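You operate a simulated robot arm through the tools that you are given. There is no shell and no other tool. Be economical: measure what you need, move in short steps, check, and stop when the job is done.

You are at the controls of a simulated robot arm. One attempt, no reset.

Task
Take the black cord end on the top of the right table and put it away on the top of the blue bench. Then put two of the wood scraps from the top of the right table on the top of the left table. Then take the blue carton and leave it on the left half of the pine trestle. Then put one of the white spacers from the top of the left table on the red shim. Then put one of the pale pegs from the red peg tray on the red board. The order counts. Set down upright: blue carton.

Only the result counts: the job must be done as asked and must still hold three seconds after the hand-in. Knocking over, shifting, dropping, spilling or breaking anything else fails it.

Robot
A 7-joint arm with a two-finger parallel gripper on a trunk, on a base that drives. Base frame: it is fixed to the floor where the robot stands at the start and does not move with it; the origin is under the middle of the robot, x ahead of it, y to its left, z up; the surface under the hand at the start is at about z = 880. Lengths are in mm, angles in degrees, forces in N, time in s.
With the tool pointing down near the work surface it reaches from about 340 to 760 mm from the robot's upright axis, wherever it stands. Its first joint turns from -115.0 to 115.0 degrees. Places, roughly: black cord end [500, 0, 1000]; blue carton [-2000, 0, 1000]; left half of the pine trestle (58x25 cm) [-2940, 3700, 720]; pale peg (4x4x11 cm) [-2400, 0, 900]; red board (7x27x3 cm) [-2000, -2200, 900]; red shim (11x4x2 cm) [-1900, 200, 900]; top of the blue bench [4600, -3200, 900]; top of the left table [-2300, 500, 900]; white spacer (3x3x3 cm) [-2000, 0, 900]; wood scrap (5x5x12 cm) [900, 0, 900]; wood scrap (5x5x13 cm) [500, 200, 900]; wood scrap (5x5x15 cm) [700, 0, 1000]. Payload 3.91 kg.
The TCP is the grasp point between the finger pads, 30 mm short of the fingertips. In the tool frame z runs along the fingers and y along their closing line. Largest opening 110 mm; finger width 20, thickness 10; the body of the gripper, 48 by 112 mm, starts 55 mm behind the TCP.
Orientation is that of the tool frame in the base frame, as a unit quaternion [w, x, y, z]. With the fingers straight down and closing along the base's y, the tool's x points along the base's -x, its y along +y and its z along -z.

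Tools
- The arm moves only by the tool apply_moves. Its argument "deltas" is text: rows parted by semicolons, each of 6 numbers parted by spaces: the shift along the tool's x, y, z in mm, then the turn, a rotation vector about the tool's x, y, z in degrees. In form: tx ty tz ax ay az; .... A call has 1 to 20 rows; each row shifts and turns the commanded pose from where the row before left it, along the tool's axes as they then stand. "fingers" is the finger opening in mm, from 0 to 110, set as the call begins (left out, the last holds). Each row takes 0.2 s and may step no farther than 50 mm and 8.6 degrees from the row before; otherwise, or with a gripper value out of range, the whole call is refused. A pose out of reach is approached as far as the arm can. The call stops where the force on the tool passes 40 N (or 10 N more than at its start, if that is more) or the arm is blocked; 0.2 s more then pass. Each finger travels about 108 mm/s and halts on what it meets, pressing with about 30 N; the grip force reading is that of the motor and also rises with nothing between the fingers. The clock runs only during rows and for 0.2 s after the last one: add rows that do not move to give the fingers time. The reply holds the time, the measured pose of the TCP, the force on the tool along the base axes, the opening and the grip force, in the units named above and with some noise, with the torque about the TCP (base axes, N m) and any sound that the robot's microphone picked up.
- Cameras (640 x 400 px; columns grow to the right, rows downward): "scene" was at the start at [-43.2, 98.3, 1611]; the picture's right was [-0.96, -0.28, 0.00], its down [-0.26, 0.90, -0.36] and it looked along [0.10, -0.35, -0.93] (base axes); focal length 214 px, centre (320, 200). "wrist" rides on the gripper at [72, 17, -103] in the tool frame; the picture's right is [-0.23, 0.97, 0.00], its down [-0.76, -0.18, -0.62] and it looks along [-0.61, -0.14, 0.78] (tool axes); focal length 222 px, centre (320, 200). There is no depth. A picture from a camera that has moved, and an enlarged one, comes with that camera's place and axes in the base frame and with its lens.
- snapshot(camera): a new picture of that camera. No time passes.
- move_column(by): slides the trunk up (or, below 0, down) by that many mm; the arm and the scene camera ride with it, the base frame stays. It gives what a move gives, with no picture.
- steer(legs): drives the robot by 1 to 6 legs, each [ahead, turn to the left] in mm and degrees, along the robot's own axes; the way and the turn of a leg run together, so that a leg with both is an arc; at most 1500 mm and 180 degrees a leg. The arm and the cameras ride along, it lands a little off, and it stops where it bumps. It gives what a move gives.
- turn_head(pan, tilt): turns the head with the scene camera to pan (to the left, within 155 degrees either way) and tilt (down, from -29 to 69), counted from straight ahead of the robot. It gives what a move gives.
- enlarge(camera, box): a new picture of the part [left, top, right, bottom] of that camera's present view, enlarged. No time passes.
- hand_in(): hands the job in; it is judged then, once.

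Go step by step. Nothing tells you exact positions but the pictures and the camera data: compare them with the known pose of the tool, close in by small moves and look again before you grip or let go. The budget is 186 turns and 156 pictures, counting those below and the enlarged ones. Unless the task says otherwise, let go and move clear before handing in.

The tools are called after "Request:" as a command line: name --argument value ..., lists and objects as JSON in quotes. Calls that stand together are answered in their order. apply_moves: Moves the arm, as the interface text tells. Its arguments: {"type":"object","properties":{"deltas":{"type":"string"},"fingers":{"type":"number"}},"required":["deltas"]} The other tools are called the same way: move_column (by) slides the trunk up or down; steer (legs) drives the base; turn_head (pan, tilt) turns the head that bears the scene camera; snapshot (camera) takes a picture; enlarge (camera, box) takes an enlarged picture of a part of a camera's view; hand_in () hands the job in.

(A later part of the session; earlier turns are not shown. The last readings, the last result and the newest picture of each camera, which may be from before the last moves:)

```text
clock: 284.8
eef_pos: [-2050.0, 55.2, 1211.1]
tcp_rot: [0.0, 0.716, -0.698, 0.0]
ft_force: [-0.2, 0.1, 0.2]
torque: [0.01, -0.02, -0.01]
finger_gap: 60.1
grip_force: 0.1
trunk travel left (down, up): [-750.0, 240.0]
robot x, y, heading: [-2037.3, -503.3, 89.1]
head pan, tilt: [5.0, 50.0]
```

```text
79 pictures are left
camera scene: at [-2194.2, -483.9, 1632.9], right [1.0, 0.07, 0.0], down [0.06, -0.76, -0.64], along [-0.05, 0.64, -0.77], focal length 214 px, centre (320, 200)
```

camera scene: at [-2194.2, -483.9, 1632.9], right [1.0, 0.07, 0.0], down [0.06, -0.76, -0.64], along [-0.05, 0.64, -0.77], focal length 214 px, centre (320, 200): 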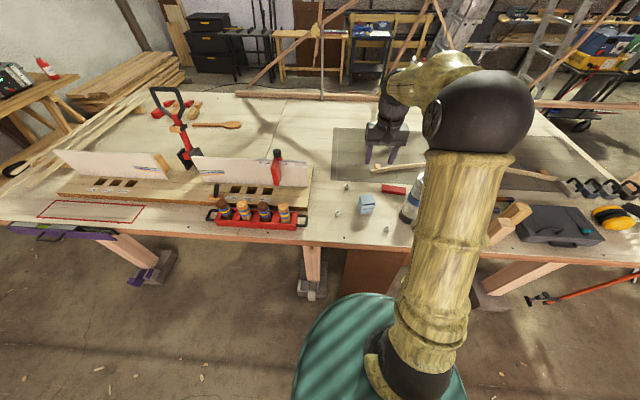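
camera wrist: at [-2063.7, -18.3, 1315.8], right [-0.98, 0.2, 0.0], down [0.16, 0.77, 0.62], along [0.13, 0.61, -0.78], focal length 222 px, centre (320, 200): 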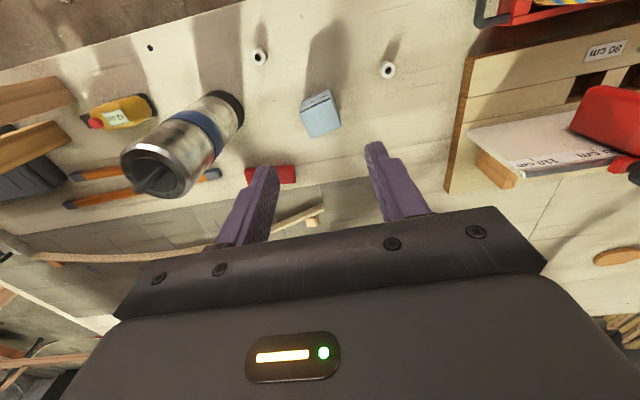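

Request:
enlarge --camera "wrist" --box '[220, 30, 412, 190]'

Request:
enlarge --camera "scene" --box '[310, 160, 438, 250]'

```text
2.50 times, centred on (316, 110) of wrist
camera zoom: at [-2063.7, -18.3, 1315.8], right [-0.98, 0.2, 0.0], down [0.16, 0.77, 0.62], along [0.13, 0.61, -0.78], focal length 555 px, centre (330, 425)
```

zoom: 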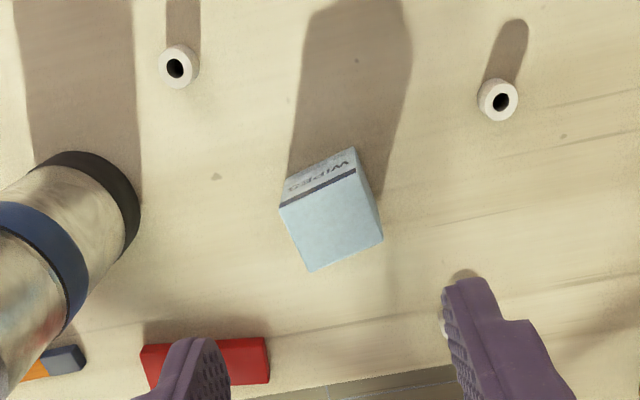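

```text
4.44 times, centred on (374, 205) of scene
camera zoom: at [-2194.2, -483.9, 1632.9], right [1.0, 0.07, 0.0], down [0.06, -0.76, -0.64], along [-0.05, 0.64, -0.77], focal length 953 px, centre (80, 178)
```

zoom: 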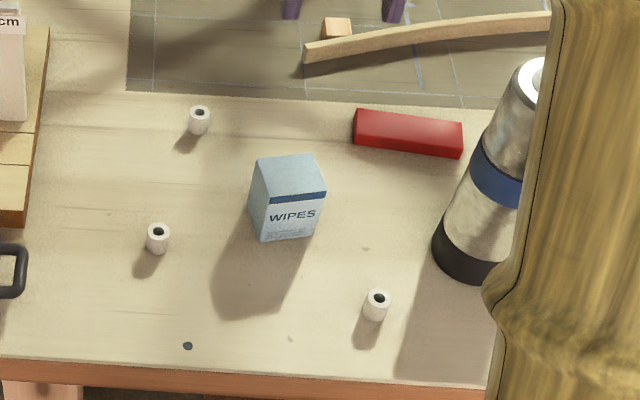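

The carton's top is centred near (-2038, 104), ~54×46 mm, turned about 11°; top z≈945. I align over it.

Request:
apply_moves --deltas "-47 -13 0 0 0 0; 0 0 0 0 0 -4.6; 0 0 0 0 0 -4.6; 0 0 50 0 0 0; 0 0 50 0 0 0; 0 0 50 0 0 0; 0 0 50 0 0 0; 0 0 0 0 0 0" --fingers 90

Request:
snapshot --camera "wrist"

```text
clock: 286.6
eef_pos: [-2036.2, 101.3, 1013.1]
tcp_rot: [0.0, 0.769, -0.639, 0.0]
ft_force: [0.5, 0.7, 0.3]
torque: [-0.02, -0.01, 0.01]
finger_gap: 89.9
grip_force: 0.1
trunk travel left (down, up): [-750.0, 240.0]
robot x, y, heading: [-2035.5, -505.1, 89.0]
head pan, tilt: [5.0, 50.0]
```

```text
76 pictures are left
camera wrist: at [-2040.2, 26.0, 1116.5], right [-1.0, 0.04, 0.0], down [0.03, 0.78, 0.62], along [0.03, 0.62, -0.78], focal length 222 px, centre (320, 200)
```

wrist: 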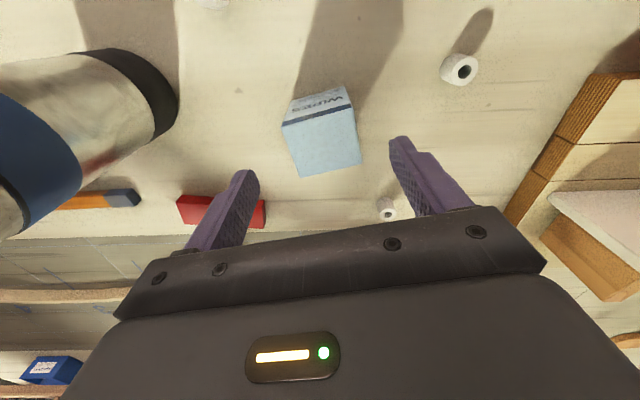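

Small correction, then descend and grip.

Request:
apply_moves --deltas "-3.4 1.6 0 0 0 -2.4; 0 0 40 0 0 0; 0 0 40 0 0 0; 0 0 8 0 0 0; 0 0 0 0 0 0"

Request:
apply_moves --deltas "0 0 0 0 0 0; 0 0 0 0 0 0; 0 0 0 0 0 0; 0 0 0 0 0 0" --fingers 40

Request:
snapshot --camera "wrist"

```text
clock: 287.8
eef_pos: [-2039.4, 103.2, 924.1]
tcp_rot: [0.0, 0.782, -0.623, 0.0]
ft_force: [-0.3, 0.7, -0.2]
torque: [0.0, 0.02, 0.03]
finger_gap: 90.0
grip_force: 0.1
trunk travel left (down, up): [-750.0, 240.0]
robot x, y, heading: [-2037.1, -505.3, 89.2]
head pan, tilt: [5.0, 50.0]
```

```text
clock: 288.8
eef_pos: [-2038.1, 103.0, 925.1]
tcp_rot: [-0.001, 0.783, -0.622, 0.0]
ft_force: [0.3, -0.4, 0.3]
torque: [0.02, 0.01, 0.02]
finger_gap: 55.5
grip_force: 30.1
trunk travel left (down, up): [-750.0, 240.0]
robot x, y, heading: [-2037.8, -502.8, 88.8]
head pan, tilt: [5.0, 50.0]
```

```text
75 pictures are left
camera wrist: at [-2038.5, 29.4, 1028.3], right [-1.0, 0.0, 0.0], down [0.0, 0.78, 0.62], along [0.0, 0.62, -0.78], focal length 222 px, centre (320, 200)
```

wrist: 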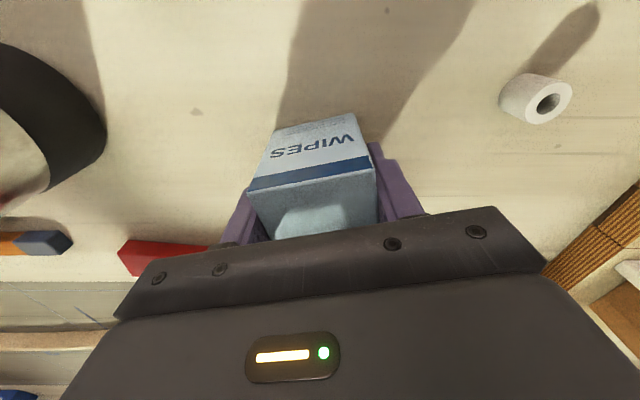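

The carton is gripped. I lift it and then look for the trestle and a route.

Request:
apply_moves --deltas "0 0 -10 0 0 0; 0 0 -40 0 0 0; 0 0 -50 0 0 0; 0 0 -50 0 0 0; 0 0 -50 0 0 0; 0 0 -50 0 0 0; 0 0 -50 0 0 0; 0 0 0 0 0 0"

Request:
turn_head --pan 20 --tilt 20

Request:
snapshot --camera "scene"

Request:
turn_head --pan 75 --tilt 20

Request:
snapshot --camera "scene"

```text
clock: 290.6
eef_pos: [-2038.2, 103.9, 1225.6]
tcp_rot: [-0.001, 0.782, -0.623, 0.0]
ft_force: [0.6, -0.1, -0.1]
torque: [0.0, -0.01, 0.0]
finger_gap: 55.7
grip_force: 29.5
trunk travel left (down, up): [-750.0, 240.0]
robot x, y, heading: [-2035.5, -500.4, 89.2]
head pan, tilt: [5.0, 50.0]
```

```text
clock: 291.6
eef_pos: [-2038.4, 104.2, 1225.5]
tcp_rot: [0.0, 0.783, -0.622, 0.001]
ft_force: [-0.4, 0.3, -0.7]
torque: [0.01, 0.01, -0.01]
finger_gap: 55.5
grip_force: 30.2
trunk travel left (down, up): [-750.0, 240.0]
robot x, y, heading: [-2037.8, -500.1, 89.2]
head pan, tilt: [20.0, 20.0]
```

```text
74 pictures are left
camera scene: at [-2219.1, -473.5, 1678.5], right [0.94, 0.33, 0.0], down [0.11, -0.32, -0.94], along [-0.31, 0.89, -0.34], focal length 214 px, centre (320, 200)
```

scene: 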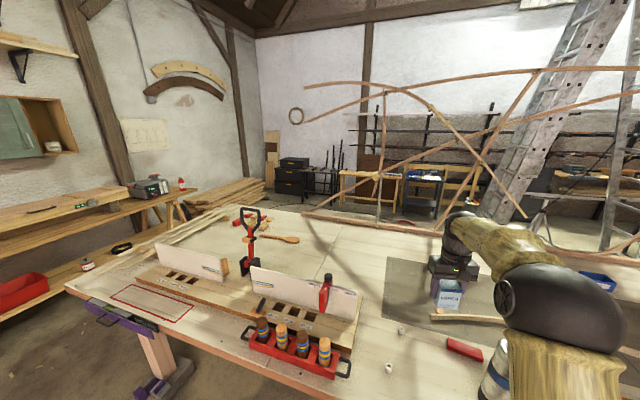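

```text
clock: 292.8
eef_pos: [-2038.6, 103.5, 1225.2]
tcp_rot: [0.001, 0.783, -0.623, 0.0]
ft_force: [-0.4, 0.1, -0.6]
torque: [-0.04, 0.01, 0.01]
finger_gap: 55.4
grip_force: 30.0
trunk travel left (down, up): [-750.0, 240.0]
robot x, y, heading: [-2034.5, -501.9, 89.2]
head pan, tilt: [75.0, 20.0]
```

```text
73 pictures are left
camera scene: at [-2278.2, -535.9, 1678.6], right [0.27, 0.96, 0.0], down [0.33, -0.09, -0.94], along [-0.9, 0.26, -0.34], focal length 214 px, centre (320, 200)
```

scene: 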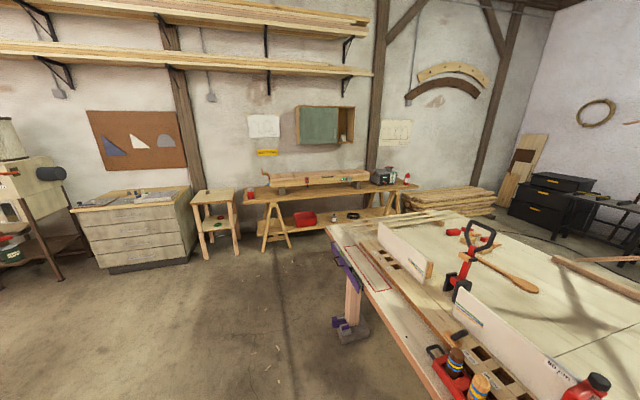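

Request:
turn_head --pan 10 --tilt 20

Request:
enlarge --camera "scene" --box '[240, 100, 480, 250]'

Request:
enlarge --camera "scene" --box '[320, 140, 400, 200]'

```text
clock: 294.2
eef_pos: [-2038.2, 104.3, 1225.7]
tcp_rot: [0.0, 0.783, -0.623, 0.0]
ft_force: [0.2, 0.1, -1.2]
torque: [-0.02, 0.03, 0.0]
finger_gap: 55.3
grip_force: 29.6
trunk travel left (down, up): [-750.0, 240.0]
robot x, y, heading: [-2034.2, -500.5, 88.7]
head pan, tilt: [10.0, 20.0]
```

```text
2.67 times, centred on (360, 175) of scene
camera zoom: at [-2203.5, -469.5, 1678.5], right [0.99, 0.16, 0.0], down [0.05, -0.34, -0.94], along [-0.15, 0.93, -0.34], focal length 572 px, centre (213, 267)
```

zoom: 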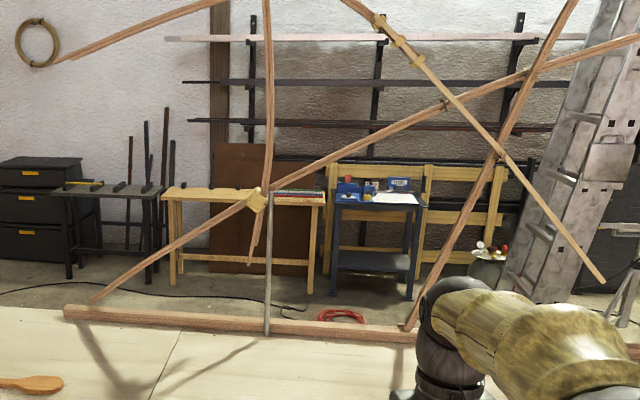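

```text
6.67 times, centred on (360, 170) of scene
camera zoom: at [-2203.5, -469.5, 1678.5], right [0.99, 0.16, 0.0], down [0.05, -0.34, -0.94], along [-0.15, 0.93, -0.34], focal length 1430 px, centre (53, 400)
```

zoom: 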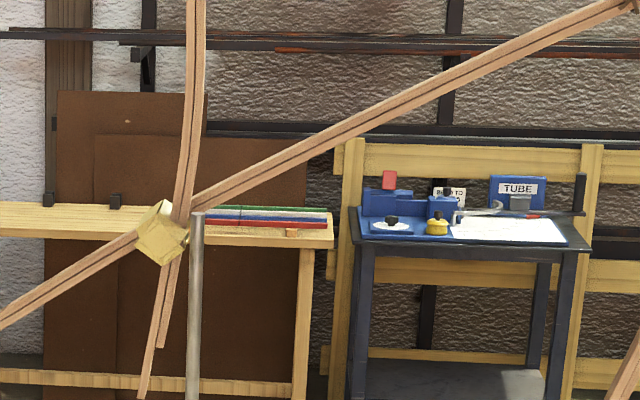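

The pine trestle is against the far wall with its left half free except small clips; I must drive round the left table's west end. First retract and move west to look.

Request:
apply_moves --deltas "45 0 0 0 0 0; 45 0 0 0 0 0; 40 0 0 0 0 0; 0 0 0 0 0 0"

Request:
steer --legs '[[-450, 0], [0, 91], [1000, 0]]'

Request:
turn_head --pan -30 --tilt 28

Request:
snapshot --camera "scene"

```text
clock: 295.2
eef_pos: [-2009.4, -21.5, 1223.4]
tcp_rot: [0.0, 0.782, -0.623, 0.0]
ft_force: [-0.3, 0.4, -0.1]
torque: [0.0, 0.0, 0.02]
finger_gap: 55.5
grip_force: 29.7
trunk travel left (down, up): [-750.0, 240.0]
robot x, y, heading: [-2037.6, -503.1, 89.2]
head pan, tilt: [10.0, 20.0]
```

```text
clock: 309.6
eef_pos: [-3533.6, -934.7, 1223.9]
tcp_rot: [0.0, 0.993, 0.12, 0.0]
ft_force: [-0.1, -0.5, -0.9]
torque: [-0.03, 0.01, 0.01]
finger_gap: 55.2
grip_force: 30.1
trunk travel left (down, up): [-750.0, 240.0]
robot x, y, heading: [-3052.3, -959.3, 180.2]
head pan, tilt: [10.0, 20.0]
```

```text
clock: 310.6
eef_pos: [-3534.6, -935.1, 1224.2]
tcp_rot: [-0.001, 0.993, 0.121, 0.0]
ft_force: [-0.6, 0.6, -0.5]
torque: [0.02, -0.02, 0.0]
finger_gap: 55.5
grip_force: 30.2
trunk travel left (down, up): [-750.0, 240.0]
robot x, y, heading: [-3055.8, -955.5, 180.0]
head pan, tilt: [-30.0, 28.0]
```

```text
70 pictures are left
camera scene: at [-3070.2, -1063.1, 1665.7], right [0.5, 0.87, 0.0], down [0.41, -0.23, -0.88], along [-0.76, 0.44, -0.47], focal length 214 px, centre (320, 200)
```

scene: 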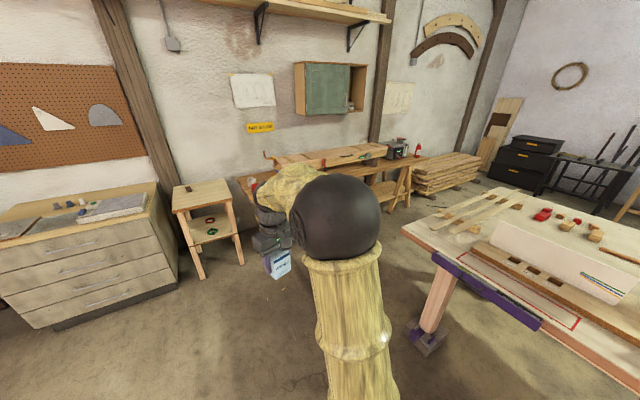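

The corridor west of the table (x≈-3750…-4900) is wide enough. I drive around its end, pausing to look.

Request:
steer --legs '[[1170, 0], [0, -90], [1400, 0], [1200, 0]]'

Request:
turn_head --pan -25 --tilt 35

Request:
snapshot --camera "scene"

```text
clock: 337.6
eef_pos: [-4192.5, 2118.7, 1224.6]
tcp_rot: [0.0, 0.784, -0.621, 0.0]
ft_force: [-0.3, 1.1, -0.7]
torque: [0.01, -0.04, 0.0]
finger_gap: 55.3
grip_force: 29.6
trunk travel left (down, up): [-750.0, 240.0]
robot x, y, heading: [-4215.3, 1638.7, 89.6]
head pan, tilt: [-30.0, 28.0]
```

```text
clock: 338.2
eef_pos: [-4192.8, 2120.2, 1224.4]
tcp_rot: [0.0, 0.784, -0.62, 0.0]
ft_force: [0.2, -0.3, -1.8]
torque: [0.02, 0.02, 0.03]
finger_gap: 55.4
grip_force: 29.5
trunk travel left (down, up): [-750.0, 240.0]
robot x, y, heading: [-4215.0, 1639.5, 89.6]
head pan, tilt: [-25.0, 35.0]
```

```text
69 pictures are left
camera scene: at [-4330.3, 1658.4, 1654.7], right [0.9, -0.43, 0.0], down [-0.25, -0.52, -0.82], along [0.35, 0.74, -0.57], focal length 214 px, centre (320, 200)
```

scene: 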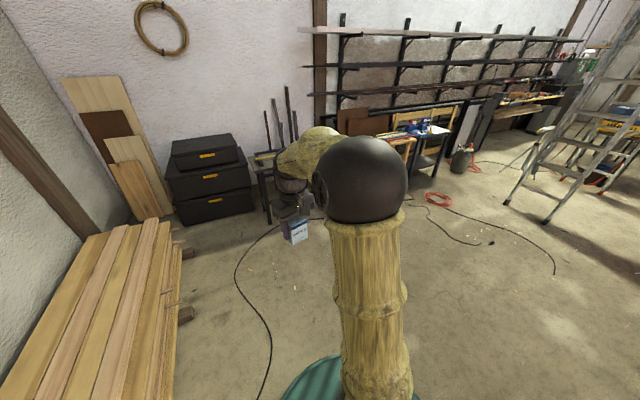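

A cable lies on the floor to the left; the diagonal to (-3000, 2850) is free. I go there and look down at the trestle.

Request:
steer --legs '[[0, -44.6], [1400, 0], [300, 0], [0, 45]]'

Request:
turn_head --pan 8 --tilt 45

Request:
snapshot --camera "scene"

```text
clock: 354.2
eef_pos: [-2978.5, 3309.6, 1224.7]
tcp_rot: [0.0, 0.785, -0.619, -0.001]
ft_force: [0.3, 0.5, -0.3]
torque: [0.03, -0.01, 0.02]
finger_gap: 55.8
grip_force: 30.0
trunk travel left (down, up): [-750.0, 240.0]
robot x, y, heading: [-3000.4, 2832.1, 89.6]
head pan, tilt: [-25.0, 35.0]
```

```text
clock: 355.2
eef_pos: [-2977.2, 3311.1, 1224.3]
tcp_rot: [0.0, 0.785, -0.619, 0.0]
ft_force: [-0.3, -0.7, -0.6]
torque: [0.02, -0.01, -0.02]
finger_gap: 55.5
grip_force: 30.3
trunk travel left (down, up): [-750.0, 240.0]
robot x, y, heading: [-3001.9, 2828.7, 89.8]
head pan, tilt: [8.0, 45.0]
```

```text
68 pictures are left
camera scene: at [-3161.8, 2849.8, 1639.9], right [0.99, 0.13, 0.0], down [0.09, -0.7, -0.71], along [-0.09, 0.7, -0.71], focal length 214 px, centre (320, 200)
```

scene: 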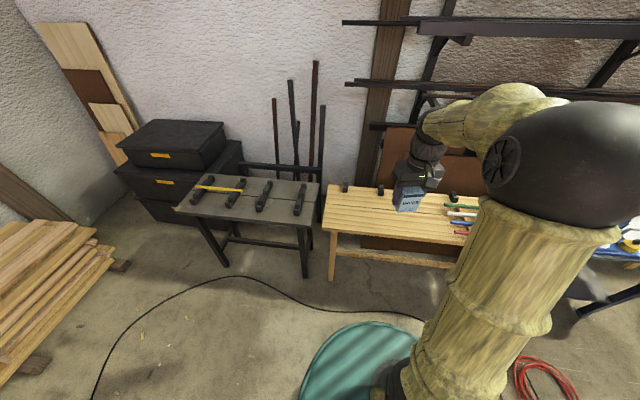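

The trestle's left half is clear in front of small clips. I zoom in and edge forward (staying short of the cable).

Request:
steer --legs '[[180, 0]]'

Request:
turn_head --pan 8 --tilt 50

Request:
enlarge --camera "scene" --box '[290, 100, 490, 250]'

Request:
snapshot --camera "wrist"

```text
clock: 356.8
eef_pos: [-2977.8, 3490.3, 1224.8]
tcp_rot: [0.0, 0.786, -0.618, 0.0]
ft_force: [-0.8, 0.6, -1.7]
torque: [-0.03, -0.01, 0.02]
finger_gap: 55.3
grip_force: 30.6
trunk travel left (down, up): [-750.0, 240.0]
robot x, y, heading: [-3001.6, 3007.6, 89.7]
head pan, tilt: [8.0, 45.0]
```

```text
clock: 357.5
eef_pos: [-2977.6, 3489.0, 1224.1]
tcp_rot: [0.0, 0.785, -0.619, 0.001]
ft_force: [0.3, -0.2, -1.1]
torque: [0.03, 0.02, -0.02]
finger_gap: 55.5
grip_force: 30.5
trunk travel left (down, up): [-750.0, 240.0]
robot x, y, heading: [-2996.7, 3007.8, 89.7]
head pan, tilt: [8.0, 50.0]
```

```text
2.67 times, centred on (390, 175) of scene
camera zoom: at [-3160.8, 3024.0, 1633.0], right [0.99, 0.14, 0.0], down [0.1, -0.76, -0.64], along [-0.09, 0.64, -0.77], focal length 572 px, centre (133, 267)
```

zoom: 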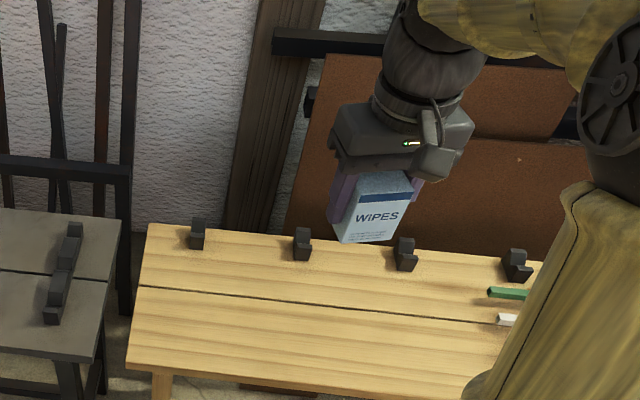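

```text
66 pictures are left
camera wrist: at [-2976.8, 3414.9, 1327.9], right [-1.0, -0.01, 0.0], down [-0.01, 0.78, 0.62], along [-0.01, 0.62, -0.78], focal length 222 px, centre (320, 200)
```

wrist: 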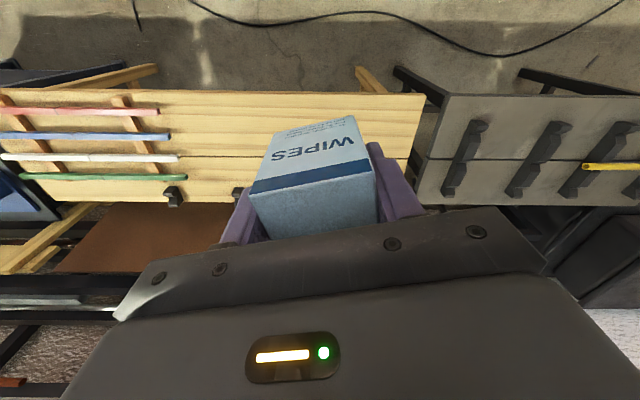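

Triangulated: trestle top z≈704, front edge y≈3555, left end x≈-3247. I'll put the carton at about (-2975, 3660); lower the trunk first, then move over.

Request:
apply_moves --deltas "-43 -10 0 0 0 0; -43 -10 0 0 0 0; -43 -10 0 0 0 0; -43 -10 0 0 0 0; 0 0 0 0 0 6.8; 0 0 0 0 0 6.8; 0 0 0 0 0 0"

Request:
move_column --by -200

Request:
apply_moves --deltas "0 0 50 0 0 0; 0 0 50 0 0 0; 0 0 50 0 0 0; 0 0 50 0 0 0; 0 0 0 0 0 0"

Request:
snapshot --camera "wrist"

Request:
snapshot --camera "scene"

```text
clock: 359.1
eef_pos: [-2978.7, 3665.7, 1224.7]
tcp_rot: [0.0, -0.707, 0.707, 0.0]
ft_force: [0.1, 0.8, -1.2]
torque: [-0.02, 0.01, 0.02]
finger_gap: 55.4
grip_force: 30.2
trunk travel left (down, up): [-750.0, 240.0]
robot x, y, heading: [-2997.3, 3008.4, 89.9]
head pan, tilt: [8.0, 50.0]
```

```text
clock: 361.3
eef_pos: [-2977.8, 3666.1, 1024.6]
tcp_rot: [0.0, -0.707, 0.707, 0.001]
ft_force: [0.1, 0.5, -0.5]
torque: [0.02, 0.02, -0.04]
finger_gap: 55.6
grip_force: 30.0
trunk travel left (down, up): [-550.0, 440.0]
robot x, y, heading: [-2997.5, 3008.8, 89.8]
head pan, tilt: [8.0, 50.0]
```

```text
clock: 362.5
eef_pos: [-2980.3, 3665.6, 824.2]
tcp_rot: [0.0, 0.707, -0.707, 0.0]
ft_force: [-0.6, -0.1, -0.5]
torque: [0.03, -0.03, 0.0]
finger_gap: 55.8
grip_force: 30.0
trunk travel left (down, up): [-550.0, 440.0]
robot x, y, heading: [-2995.1, 3009.3, 89.7]
head pan, tilt: [8.0, 50.0]
```

```text
65 pictures are left
camera wrist: at [-2997.2, 3593.1, 927.7], right [-0.97, 0.23, 0.0], down [0.18, 0.76, 0.62], along [0.14, 0.61, -0.78], focal length 222 px, centre (320, 200)
```

wrist: 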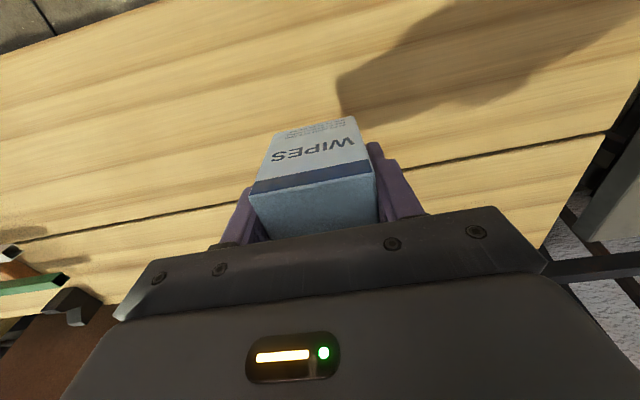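

```text
64 pictures are left
camera scene: at [-3160.8, 3024.3, 1433.0], right [0.99, 0.14, 0.0], down [0.1, -0.76, -0.64], along [-0.09, 0.64, -0.77], focal length 214 px, centre (320, 200)
```

scene: 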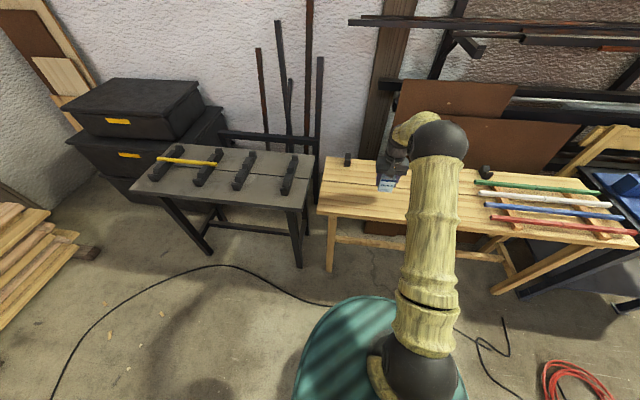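

Free underneath. Lower toward contact.

Request:
apply_moves --deltas "0 0 40 0 0 0; 0 0 22 0 0 0; 0 0 0 0 0 0"

Request:
apply_moves --deltas "0 0 3 0 0 0; 0 0 2 0 0 0; 0 0 2 0 0 0; 0 0 0 0 0 0"

```text
clock: 363.3
eef_pos: [-2980.9, 3665.2, 764.9]
tcp_rot: [0.0, -0.707, 0.707, 0.0]
ft_force: [0.5, -1.8, 10.5]
torque: [-0.21, 0.08, -0.02]
finger_gap: 55.3
grip_force: 30.1
trunk travel left (down, up): [-550.0, 440.0]
robot x, y, heading: [-2998.1, 3008.7, 89.5]
head pan, tilt: [8.0, 50.0]
```

```text
clock: 364.3
eef_pos: [-2980.3, 3665.4, 758.0]
tcp_rot: [-0.003, 0.708, -0.706, -0.002]
ft_force: [-4.4, 2.3, 33.1]
torque: [0.1, 0.13, -0.03]
finger_gap: 55.6
grip_force: 30.1
trunk travel left (down, up): [-550.0, 440.0]
robot x, y, heading: [-3000.0, 3006.9, 89.8]
head pan, tilt: [8.0, 50.0]
```

Firm contact on the trestle (z≈719). Release and rise.

Request:
apply_moves --deltas "0 0 -2 0 0 0; 0 0 0 0 0 0; 0 0 0 0 0 0; 0 0 -30 0 0 0; 0 0 -50 0 0 0; 0 0 -50 0 0 0; 0 0 -50 0 0 0; 0 0 -50 0 0 0; 0 0 0 0 0 0" --fingers 90

Request:
snapshot --camera "wrist"

Request:
enlarge --camera "scene" --box '[310, 100, 470, 220]'

```text
clock: 366.3
eef_pos: [-2980.1, 3666.5, 988.3]
tcp_rot: [0.0, -0.707, 0.708, 0.0]
ft_force: [0.2, 0.1, 0.7]
torque: [0.0, -0.04, 0.02]
finger_gap: 89.7
grip_force: 0.0
trunk travel left (down, up): [-550.0, 440.0]
robot x, y, heading: [-3000.6, 3007.6, 89.9]
head pan, tilt: [8.0, 50.0]
```

```text
63 pictures are left
camera wrist: at [-2995.9, 3593.7, 1091.6], right [-0.97, 0.23, 0.0], down [0.18, 0.76, 0.62], along [0.14, 0.61, -0.78], focal length 222 px, centre (320, 200)
```

wrist: 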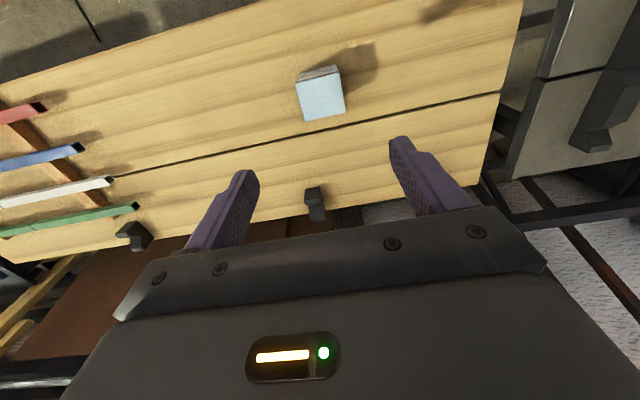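

```text
3.33 times, centred on (390, 160) of scene
camera zoom: at [-3160.8, 3024.0, 1432.9], right [0.99, 0.14, 0.0], down [0.1, -0.76, -0.64], along [-0.09, 0.64, -0.77], focal length 715 px, centre (87, 333)
```

zoom: 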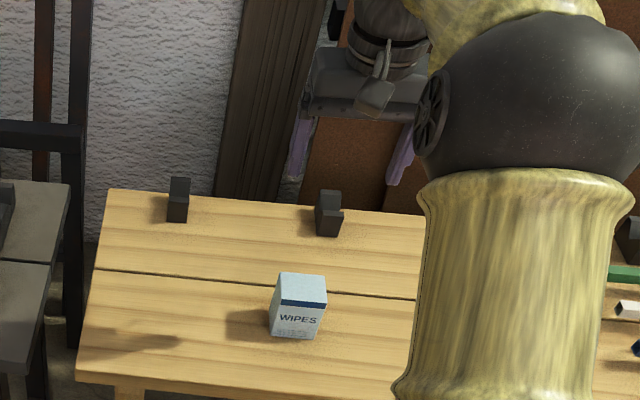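

The carton stands upright on the left half. I raise the trunk, retract, and drive back the way I came.

Request:
apply_moves --deltas "45 0 0 0 0 0; 45 0 0 0 0 0; 45 0 0 0 0 0; 45 0 0 0 0 0; 0 0 0 0 0 0"

Request:
move_column --by 200

Request:
steer --legs '[[-180, 0], [0, 135], [1400, 0], [300, 0], [0, 45], [1400, 0]]'

```text
clock: 367.5
eef_pos: [-2978.0, 3485.9, 986.8]
tcp_rot: [0.001, -0.707, 0.707, 0.0]
ft_force: [-0.2, 0.2, 0.6]
torque: [0.02, 0.01, 0.04]
finger_gap: 90.0
grip_force: 0.0
trunk travel left (down, up): [-550.0, 440.0]
robot x, y, heading: [-2996.6, 3004.3, 89.5]
head pan, tilt: [8.0, 50.0]
```

```text
clock: 369.6
eef_pos: [-2977.8, 3485.0, 1187.6]
tcp_rot: [0.0, 0.707, -0.707, 0.001]
ft_force: [0.5, -1.0, -0.9]
torque: [0.0, 0.01, -0.03]
finger_gap: 90.0
grip_force: 0.0
trunk travel left (down, up): [-750.0, 240.0]
robot x, y, heading: [-3001.7, 3007.9, 89.7]
head pan, tilt: [8.0, 50.0]
```

```text
clock: 399.8
eef_pos: [-4272.0, -225.0, 1186.8]
tcp_rot: [0.0, 0.712, 0.703, -0.001]
ft_force: [-0.4, -0.4, 0.7]
torque: [0.03, -0.01, 0.04]
finger_gap: 89.9
grip_force: 0.1
trunk travel left (down, up): [-750.0, 240.0]
robot x, y, heading: [-4250.7, 254.1, -90.8]
head pan, tilt: [8.0, 50.0]
```

Request:
steer --legs '[[1210, 0], [0, 91], [1130, 0], [1130, 0], [0, 90], [440, 0]]'

Request:
snapshot --camera "wrist"

Request:
snapshot --camera "scene"

```text
clock: 433.5
eef_pos: [-1984.5, -44.6, 1187.0]
tcp_rot: [0.0, 0.71, -0.704, 0.0]
ft_force: [-0.9, 0.3, 0.3]
torque: [-0.01, -0.02, 0.01]
finger_gap: 89.9
grip_force: 0.0
trunk travel left (down, up): [-750.0, 240.0]
robot x, y, heading: [-1999.9, -521.9, 90.4]
head pan, tilt: [8.0, 50.0]
```

```text
61 pictures are left
camera wrist: at [-1999.7, -117.4, 1290.4], right [-0.98, 0.22, 0.0], down [0.17, 0.76, 0.62], along [0.14, 0.61, -0.78], focal length 222 px, centre (320, 200)
```

wrist: 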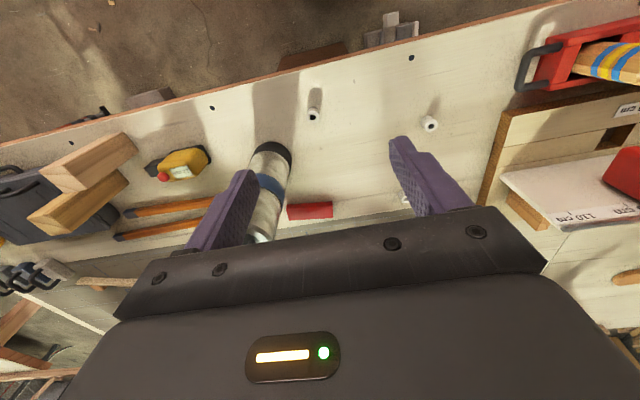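

```text
60 pictures are left
camera scene: at [-2161.8, -507.7, 1633.0], right [0.99, 0.14, 0.0], down [0.11, -0.76, -0.64], along [-0.09, 0.64, -0.77], focal length 214 px, centre (320, 200)
```

scene: 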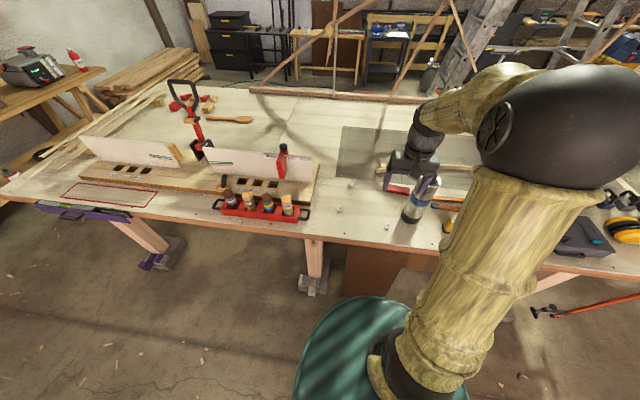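

Three spacers stand free; I choose the one near (-2154, 58). I edge forward 60 mm and put the hand above it.

Request:
steer --legs '[[60, 0]]'

Request:
apply_moves --deltas "0 45 0 0 0 0; 0 45 0 0 0 0; 0 45 0 0 0 0; -40 30 0 0 0 0; 0 0 50 0 0 0; 0 0 50 0 0 0; 0 0 50 0 0 0; 0 0 0 0 0 0" --fingers 70

Request:
snapshot --camera "wrist"

```text
clock: 434.5
eef_pos: [-1984.0, 16.3, 1186.8]
tcp_rot: [0.0, 0.71, -0.705, 0.001]
ft_force: [-0.3, -0.1, -0.1]
torque: [-0.06, 0.02, -0.01]
finger_gap: 90.2
grip_force: 0.0
trunk travel left (down, up): [-750.0, 240.0]
robot x, y, heading: [-1998.5, -461.4, 90.3]
head pan, tilt: [8.0, 50.0]
```

```text
clock: 436.3
eef_pos: [-2149.9, 53.2, 1035.9]
tcp_rot: [0.0, 0.711, -0.704, 0.0]
ft_force: [0.3, -0.1, -0.5]
torque: [-0.03, -0.02, 0.0]
finger_gap: 70.2
grip_force: 0.0
trunk travel left (down, up): [-750.0, 240.0]
robot x, y, heading: [-1997.5, -461.7, 90.3]
head pan, tilt: [8.0, 50.0]
```

```text
59 pictures are left
camera wrist: at [-2165.8, -19.9, 1140.0], right [-0.98, 0.22, 0.0], down [0.17, 0.76, 0.62], along [0.14, 0.61, -0.78], focal length 222 px, centre (320, 200)
```

wrist: 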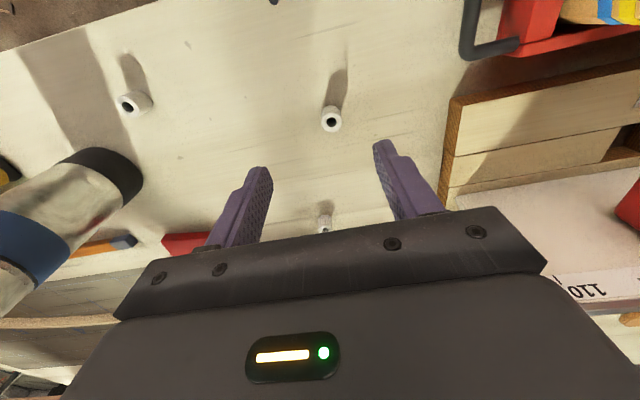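

Spacer top is near (-2158, 62). Align and descend.

Request:
apply_moves --deltas "-9 8 40 0 0 0; 0 0 40 0 0 0; 0 0 30 0 0 0; 0 0 0 0 0 0"

Request:
snapshot --camera "wrist"

```text
clock: 437.3
eef_pos: [-2158.7, 62.7, 925.6]
tcp_rot: [0.0, 0.71, -0.704, 0.0]
ft_force: [-0.2, 0.1, -0.2]
torque: [0.0, 0.0, 0.01]
finger_gap: 70.0
grip_force: 0.0
trunk travel left (down, up): [-750.0, 240.0]
robot x, y, heading: [-1999.6, -463.9, 90.1]
head pan, tilt: [8.0, 50.0]
```

```text
58 pictures are left
camera wrist: at [-2173.7, -10.6, 1030.2], right [-0.98, 0.22, 0.0], down [0.17, 0.76, 0.62], along [0.14, 0.61, -0.78], focal length 222 px, centre (320, 200)
```

wrist: 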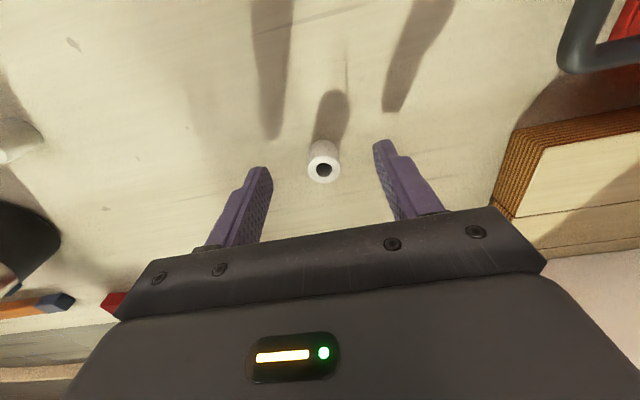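

Centred. Lower 11 mm, close, lift.

Request:
apply_moves --deltas "0 0 6 0 0 0; 0 0 5 0 0 0; 0 0 0 0 0 0"

Request:
apply_moves --deltas "0 0 0 0 0 0; 0 0 0 0 0 0; 0 0 0 0 0 0; 0 0 0 0 0 0" --fingers 15

Request:
apply_moves --deltas "0 0 -10 0 0 0; 0 0 -40 0 0 0; 0 0 -50 0 0 0; 0 0 -50 0 0 0; 0 0 -50 0 0 0; 0 0 -50 0 0 0; 0 0 0 0 0 0"

Request:
snapshot --camera "wrist"

```text
clock: 438.1
eef_pos: [-2157.5, 62.7, 915.3]
tcp_rot: [0.0, 0.711, -0.704, 0.0]
ft_force: [-0.1, 0.1, -0.1]
torque: [0.0, 0.0, -0.04]
finger_gap: 69.8
grip_force: 0.0
trunk travel left (down, up): [-750.0, 240.0]
robot x, y, heading: [-2001.7, -465.7, 90.5]
head pan, tilt: [8.0, 50.0]
```

```text
clock: 439.1
eef_pos: [-2158.1, 61.9, 915.0]
tcp_rot: [0.0, 0.71, -0.704, 0.001]
ft_force: [-0.1, -0.5, 0.8]
torque: [0.01, 0.02, -0.01]
finger_gap: 17.5
grip_force: 30.6
trunk travel left (down, up): [-750.0, 240.0]
robot x, y, heading: [-1999.1, -460.4, 90.2]
head pan, tilt: [8.0, 50.0]
```

```text
clock: 440.7
eef_pos: [-2157.0, 63.9, 1165.7]
tcp_rot: [0.0, 0.711, -0.704, 0.001]
ft_force: [-0.5, -0.1, 0.0]
torque: [-0.02, -0.02, 0.01]
finger_gap: 19.1
grip_force: 30.3
trunk travel left (down, up): [-750.0, 240.0]
robot x, y, heading: [-1998.5, -465.7, 90.2]
head pan, tilt: [8.0, 50.0]
```

```text
57 pictures are left
camera wrist: at [-2172.7, -9.6, 1270.1], right [-0.98, 0.22, 0.0], down [0.17, 0.76, 0.62], along [0.14, 0.61, -0.78], focal length 222 px, centre (320, 200)
```

wrist: 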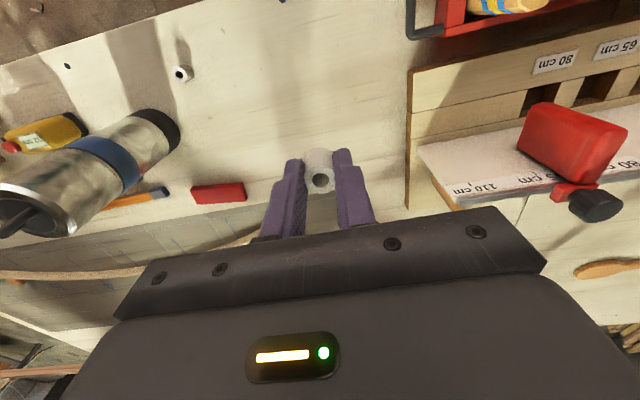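

Request:
enlarge --camera "wrist" --box '[240, 120, 400, 240]'

Request:
enlarge --camera "wrist" --box '[120, 100, 280, 220]'

```text
3.33 times, centred on (320, 180) of wrist
camera zoom: at [-2172.7, -9.6, 1270.1], right [-0.98, 0.22, 0.0], down [0.17, 0.76, 0.62], along [0.14, 0.61, -0.78], focal length 740 px, centre (320, 267)
```

zoom: 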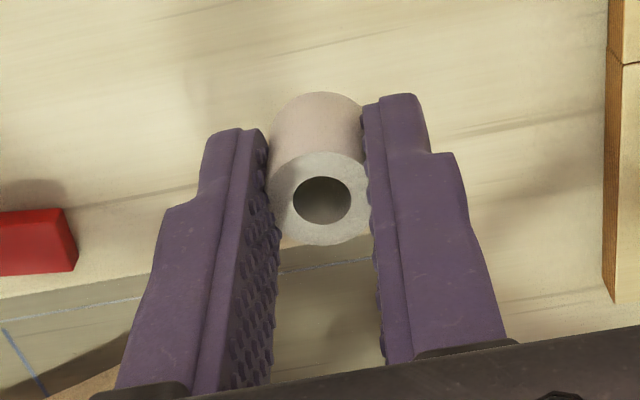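

```text
3.33 times, centred on (200, 160) of wrist
camera zoom: at [-2172.7, -9.6, 1270.1], right [-0.98, 0.22, 0.0], down [0.17, 0.76, 0.62], along [0.14, 0.61, -0.78], focal length 740 px, centre (720, 333)
```

zoom: 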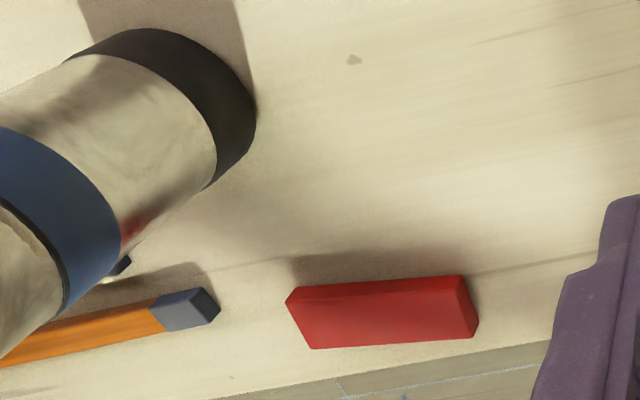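

Spacer held upright. The shim is centred near (-1903, 220). I raise the trunk for clearance over the bottle, then swing round behind it.

Request:
move_column --by 120

Request:
apply_moves --deltas "-40 0 0 0 0 0; -40 0 0 0 0 0; -40 0 0 0 0 0; -38 0 0 0 0 0; 0 -48 0 0 0 0; 0 -48 0 0 0 0; 0 -48 0 0 0 0; 0 -48 0 0 0 0; 0 -48 0 0 0 0; 0 0 40 0 0 0; 0 0 40 0 0 0; 0 0 40 0 0 0; 0 0 0 0 0 0"

Request:
snapshot --camera "wrist"

Request:
snapshot --camera "scene"

```text
clock: 442.2
eef_pos: [-2157.1, 61.5, 1288.2]
tcp_rot: [0.0, 0.71, -0.704, 0.0]
ft_force: [0.9, -0.6, 0.0]
torque: [-0.01, 0.02, -0.02]
finger_gap: 19.2
grip_force: 30.1
trunk travel left (down, up): [-870.0, 120.0]
robot x, y, heading: [-1998.5, -465.2, 90.2]
head pan, tilt: [8.0, 50.0]
```

```text
clock: 445.0
eef_pos: [-1918.8, 223.0, 1166.5]
tcp_rot: [-0.001, 0.711, -0.703, -0.001]
ft_force: [0.4, 0.3, 0.3]
torque: [0.02, 0.02, 0.01]
finger_gap: 19.0
grip_force: 29.9
trunk travel left (down, up): [-870.0, 120.0]
robot x, y, heading: [-1999.5, -462.6, 90.4]
head pan, tilt: [8.0, 50.0]
```

```text
54 pictures are left
camera wrist: at [-1933.6, 150.8, 1269.9], right [-0.98, 0.22, 0.0], down [0.17, 0.76, 0.62], along [0.14, 0.61, -0.78], focal length 222 px, centre (320, 200)
```

wrist: 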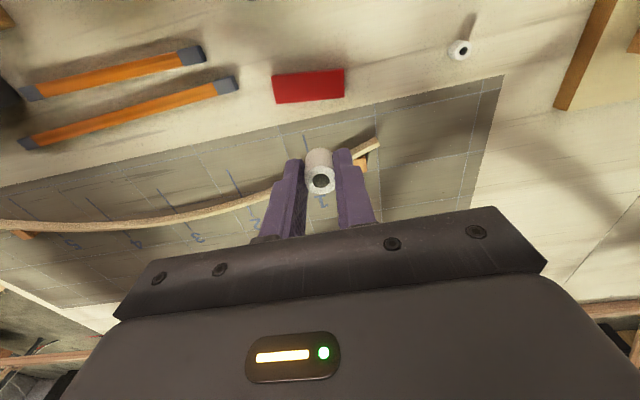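

```text
53 pictures are left
camera scene: at [-2161.8, -448.7, 1753.0], right [0.99, 0.14, 0.0], down [0.11, -0.76, -0.64], along [-0.09, 0.64, -0.77], focal length 214 px, centre (320, 200)
```

scene: 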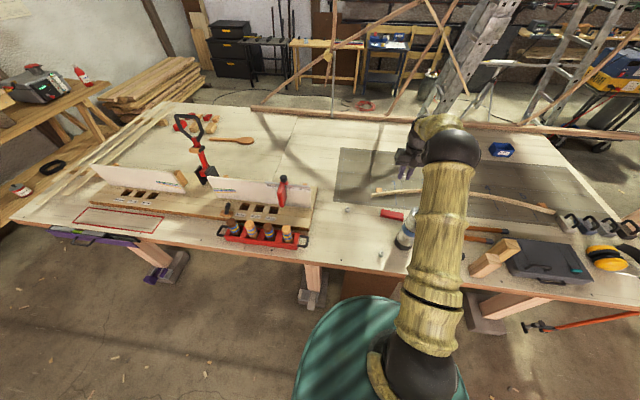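

Aligned. Descend in stages, checking clearance with the bottle.

Request:
apply_moves --deltas "1 -6 40 0 0 0; 0 0 40 0 0 0; 0 0 40 0 0 0; 0 0 0 0 0 0"

Request:
enlarge --camera "scene" --box '[340, 90, 500, 270]'

Request:
snapshot --camera "wrist"

```text
clock: 446.0
eef_pos: [-1913.1, 222.2, 1046.9]
tcp_rot: [0.0, 0.711, -0.704, 0.0]
ft_force: [0.0, -0.2, -0.4]
torque: [0.01, -0.02, 0.0]
finger_gap: 19.5
grip_force: 30.1
trunk travel left (down, up): [-870.0, 120.0]
robot x, y, heading: [-1998.7, -463.7, 90.2]
head pan, tilt: [8.0, 50.0]
```

```text
2.22 times, centred on (420, 180) of scene
camera zoom: at [-2162.3, -448.7, 1753.0], right [0.99, 0.14, 0.0], down [0.11, -0.76, -0.64], along [-0.09, 0.64, -0.77], focal length 477 px, centre (98, 244)
```

zoom: 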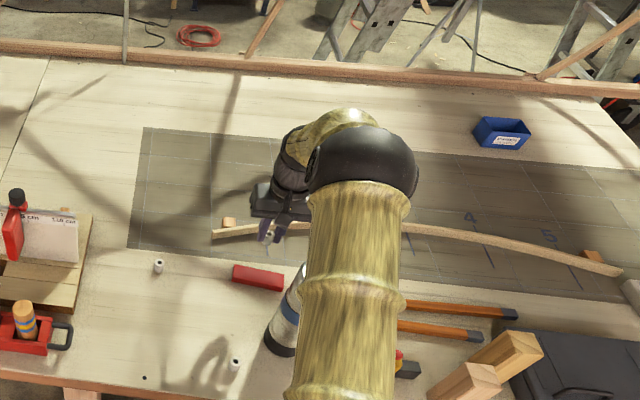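

```text
51 pictures are left
camera wrist: at [-1929.0, 148.8, 1150.3], right [-0.98, 0.22, 0.0], down [0.17, 0.76, 0.62], along [0.14, 0.61, -0.78], focal length 222 px, centre (320, 200)
```

wrist: 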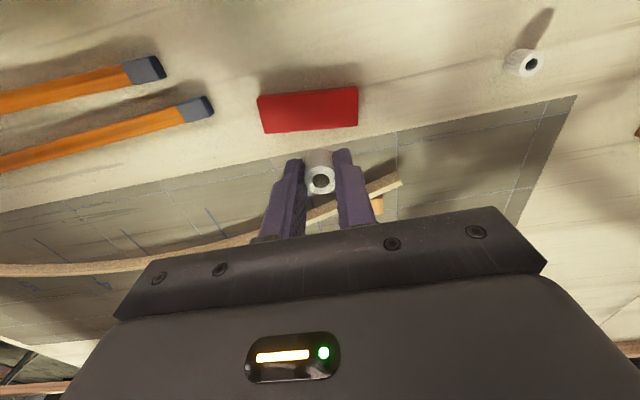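

The elbow stays well above the bottle. Continue down to just above the shim.

Request:
apply_moves --deltas "0 0 40 0 0 0; 0 0 40 0 0 0; 0 0 20 0 0 0; 0 0 0 0 0 0"

Request:
snapshot --camera "wrist"

Request:
enlarge --camera "scene" --box '[340, 110, 500, 270]'

```text
clock: 447.0
eef_pos: [-1912.4, 221.3, 945.6]
tcp_rot: [0.0, 0.71, -0.704, 0.0]
ft_force: [0.4, 0.4, -0.5]
torque: [0.0, -0.03, -0.02]
finger_gap: 19.2
grip_force: 30.0
trunk travel left (down, up): [-870.0, 120.0]
robot x, y, heading: [-2000.0, -459.7, 90.3]
head pan, tilt: [8.0, 50.0]
```

```text
50 pictures are left
camera wrist: at [-1928.7, 149.0, 1049.4], right [-0.98, 0.22, 0.0], down [0.17, 0.76, 0.62], along [0.14, 0.61, -0.78], focal length 222 px, centre (320, 200)
```

wrist: 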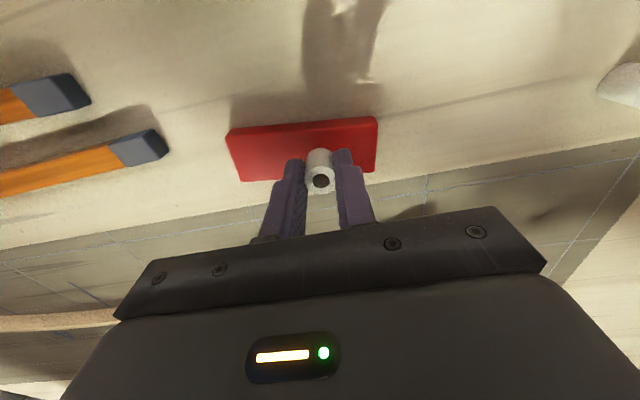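

```text
2.50 times, centred on (420, 190) of scene
camera zoom: at [-2162.1, -448.1, 1753.0], right [0.99, 0.14, 0.0], down [0.11, -0.76, -0.64], along [-0.09, 0.64, -0.77], focal length 536 px, centre (70, 225)
```

zoom: 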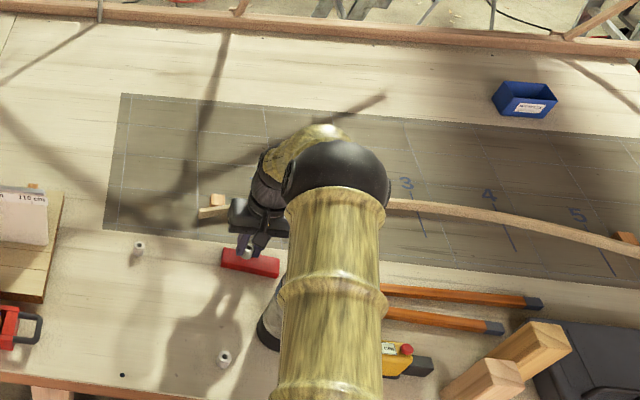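

Request:
apply_moves --deltas "1 0 6 0 0 0; 0 0 2 0 0 0; 0 0 0 0 0 0"

Request:
apply_moves --deltas "0 0 1.5 0 0 0; 0 0 1.5 0 0 0; 0 0 0 0 0 0"

```text
clock: 447.8
eef_pos: [-1911.4, 221.4, 938.2]
tcp_rot: [-0.001, 0.711, -0.704, 0.0]
ft_force: [0.4, 0.4, 0.2]
torque: [0.01, 0.0, 0.01]
finger_gap: 18.9
grip_force: 30.4
trunk travel left (down, up): [-870.0, 120.0]
robot x, y, heading: [-1997.5, -462.5, 90.5]
head pan, tilt: [8.0, 50.0]
```

```text
clock: 448.6
eef_pos: [-1911.9, 220.3, 936.5]
tcp_rot: [0.0, 0.71, -0.704, 0.0]
ft_force: [-0.1, -0.2, 0.2]
torque: [-0.01, 0.05, -0.02]
finger_gap: 19.2
grip_force: 29.1
trunk travel left (down, up): [-870.0, 120.0]
robot x, y, heading: [-2000.5, -463.2, 90.0]
head pan, tilt: [8.0, 50.0]
```

Request:
apply_moves --deltas "0 0 1.5 0 0 0; 0 0 0 0 0 0"

Request:
apply_moves --deltas "0 0 1.5 0 0 0; 0 0 0 0 0 0"

```text
clock: 449.2
eef_pos: [-1911.7, 221.1, 934.4]
tcp_rot: [0.0, 0.711, -0.703, 0.0]
ft_force: [-0.1, 0.3, -0.3]
torque: [0.02, 0.0, -0.02]
finger_gap: 19.2
grip_force: 30.2
trunk travel left (down, up): [-870.0, 120.0]
robot x, y, heading: [-1999.4, -466.8, 89.9]
head pan, tilt: [8.0, 50.0]
```

```text
clock: 449.8
eef_pos: [-1911.8, 222.4, 933.7]
tcp_rot: [0.0, 0.71, -0.704, -0.001]
ft_force: [0.1, -0.2, 8.3]
torque: [0.0, 0.03, 0.01]
finger_gap: 19.2
grip_force: 29.8
trunk travel left (down, up): [-870.0, 120.0]
robot x, y, heading: [-1998.0, -462.8, 90.3]
head pan, tilt: [8.0, 50.0]
```

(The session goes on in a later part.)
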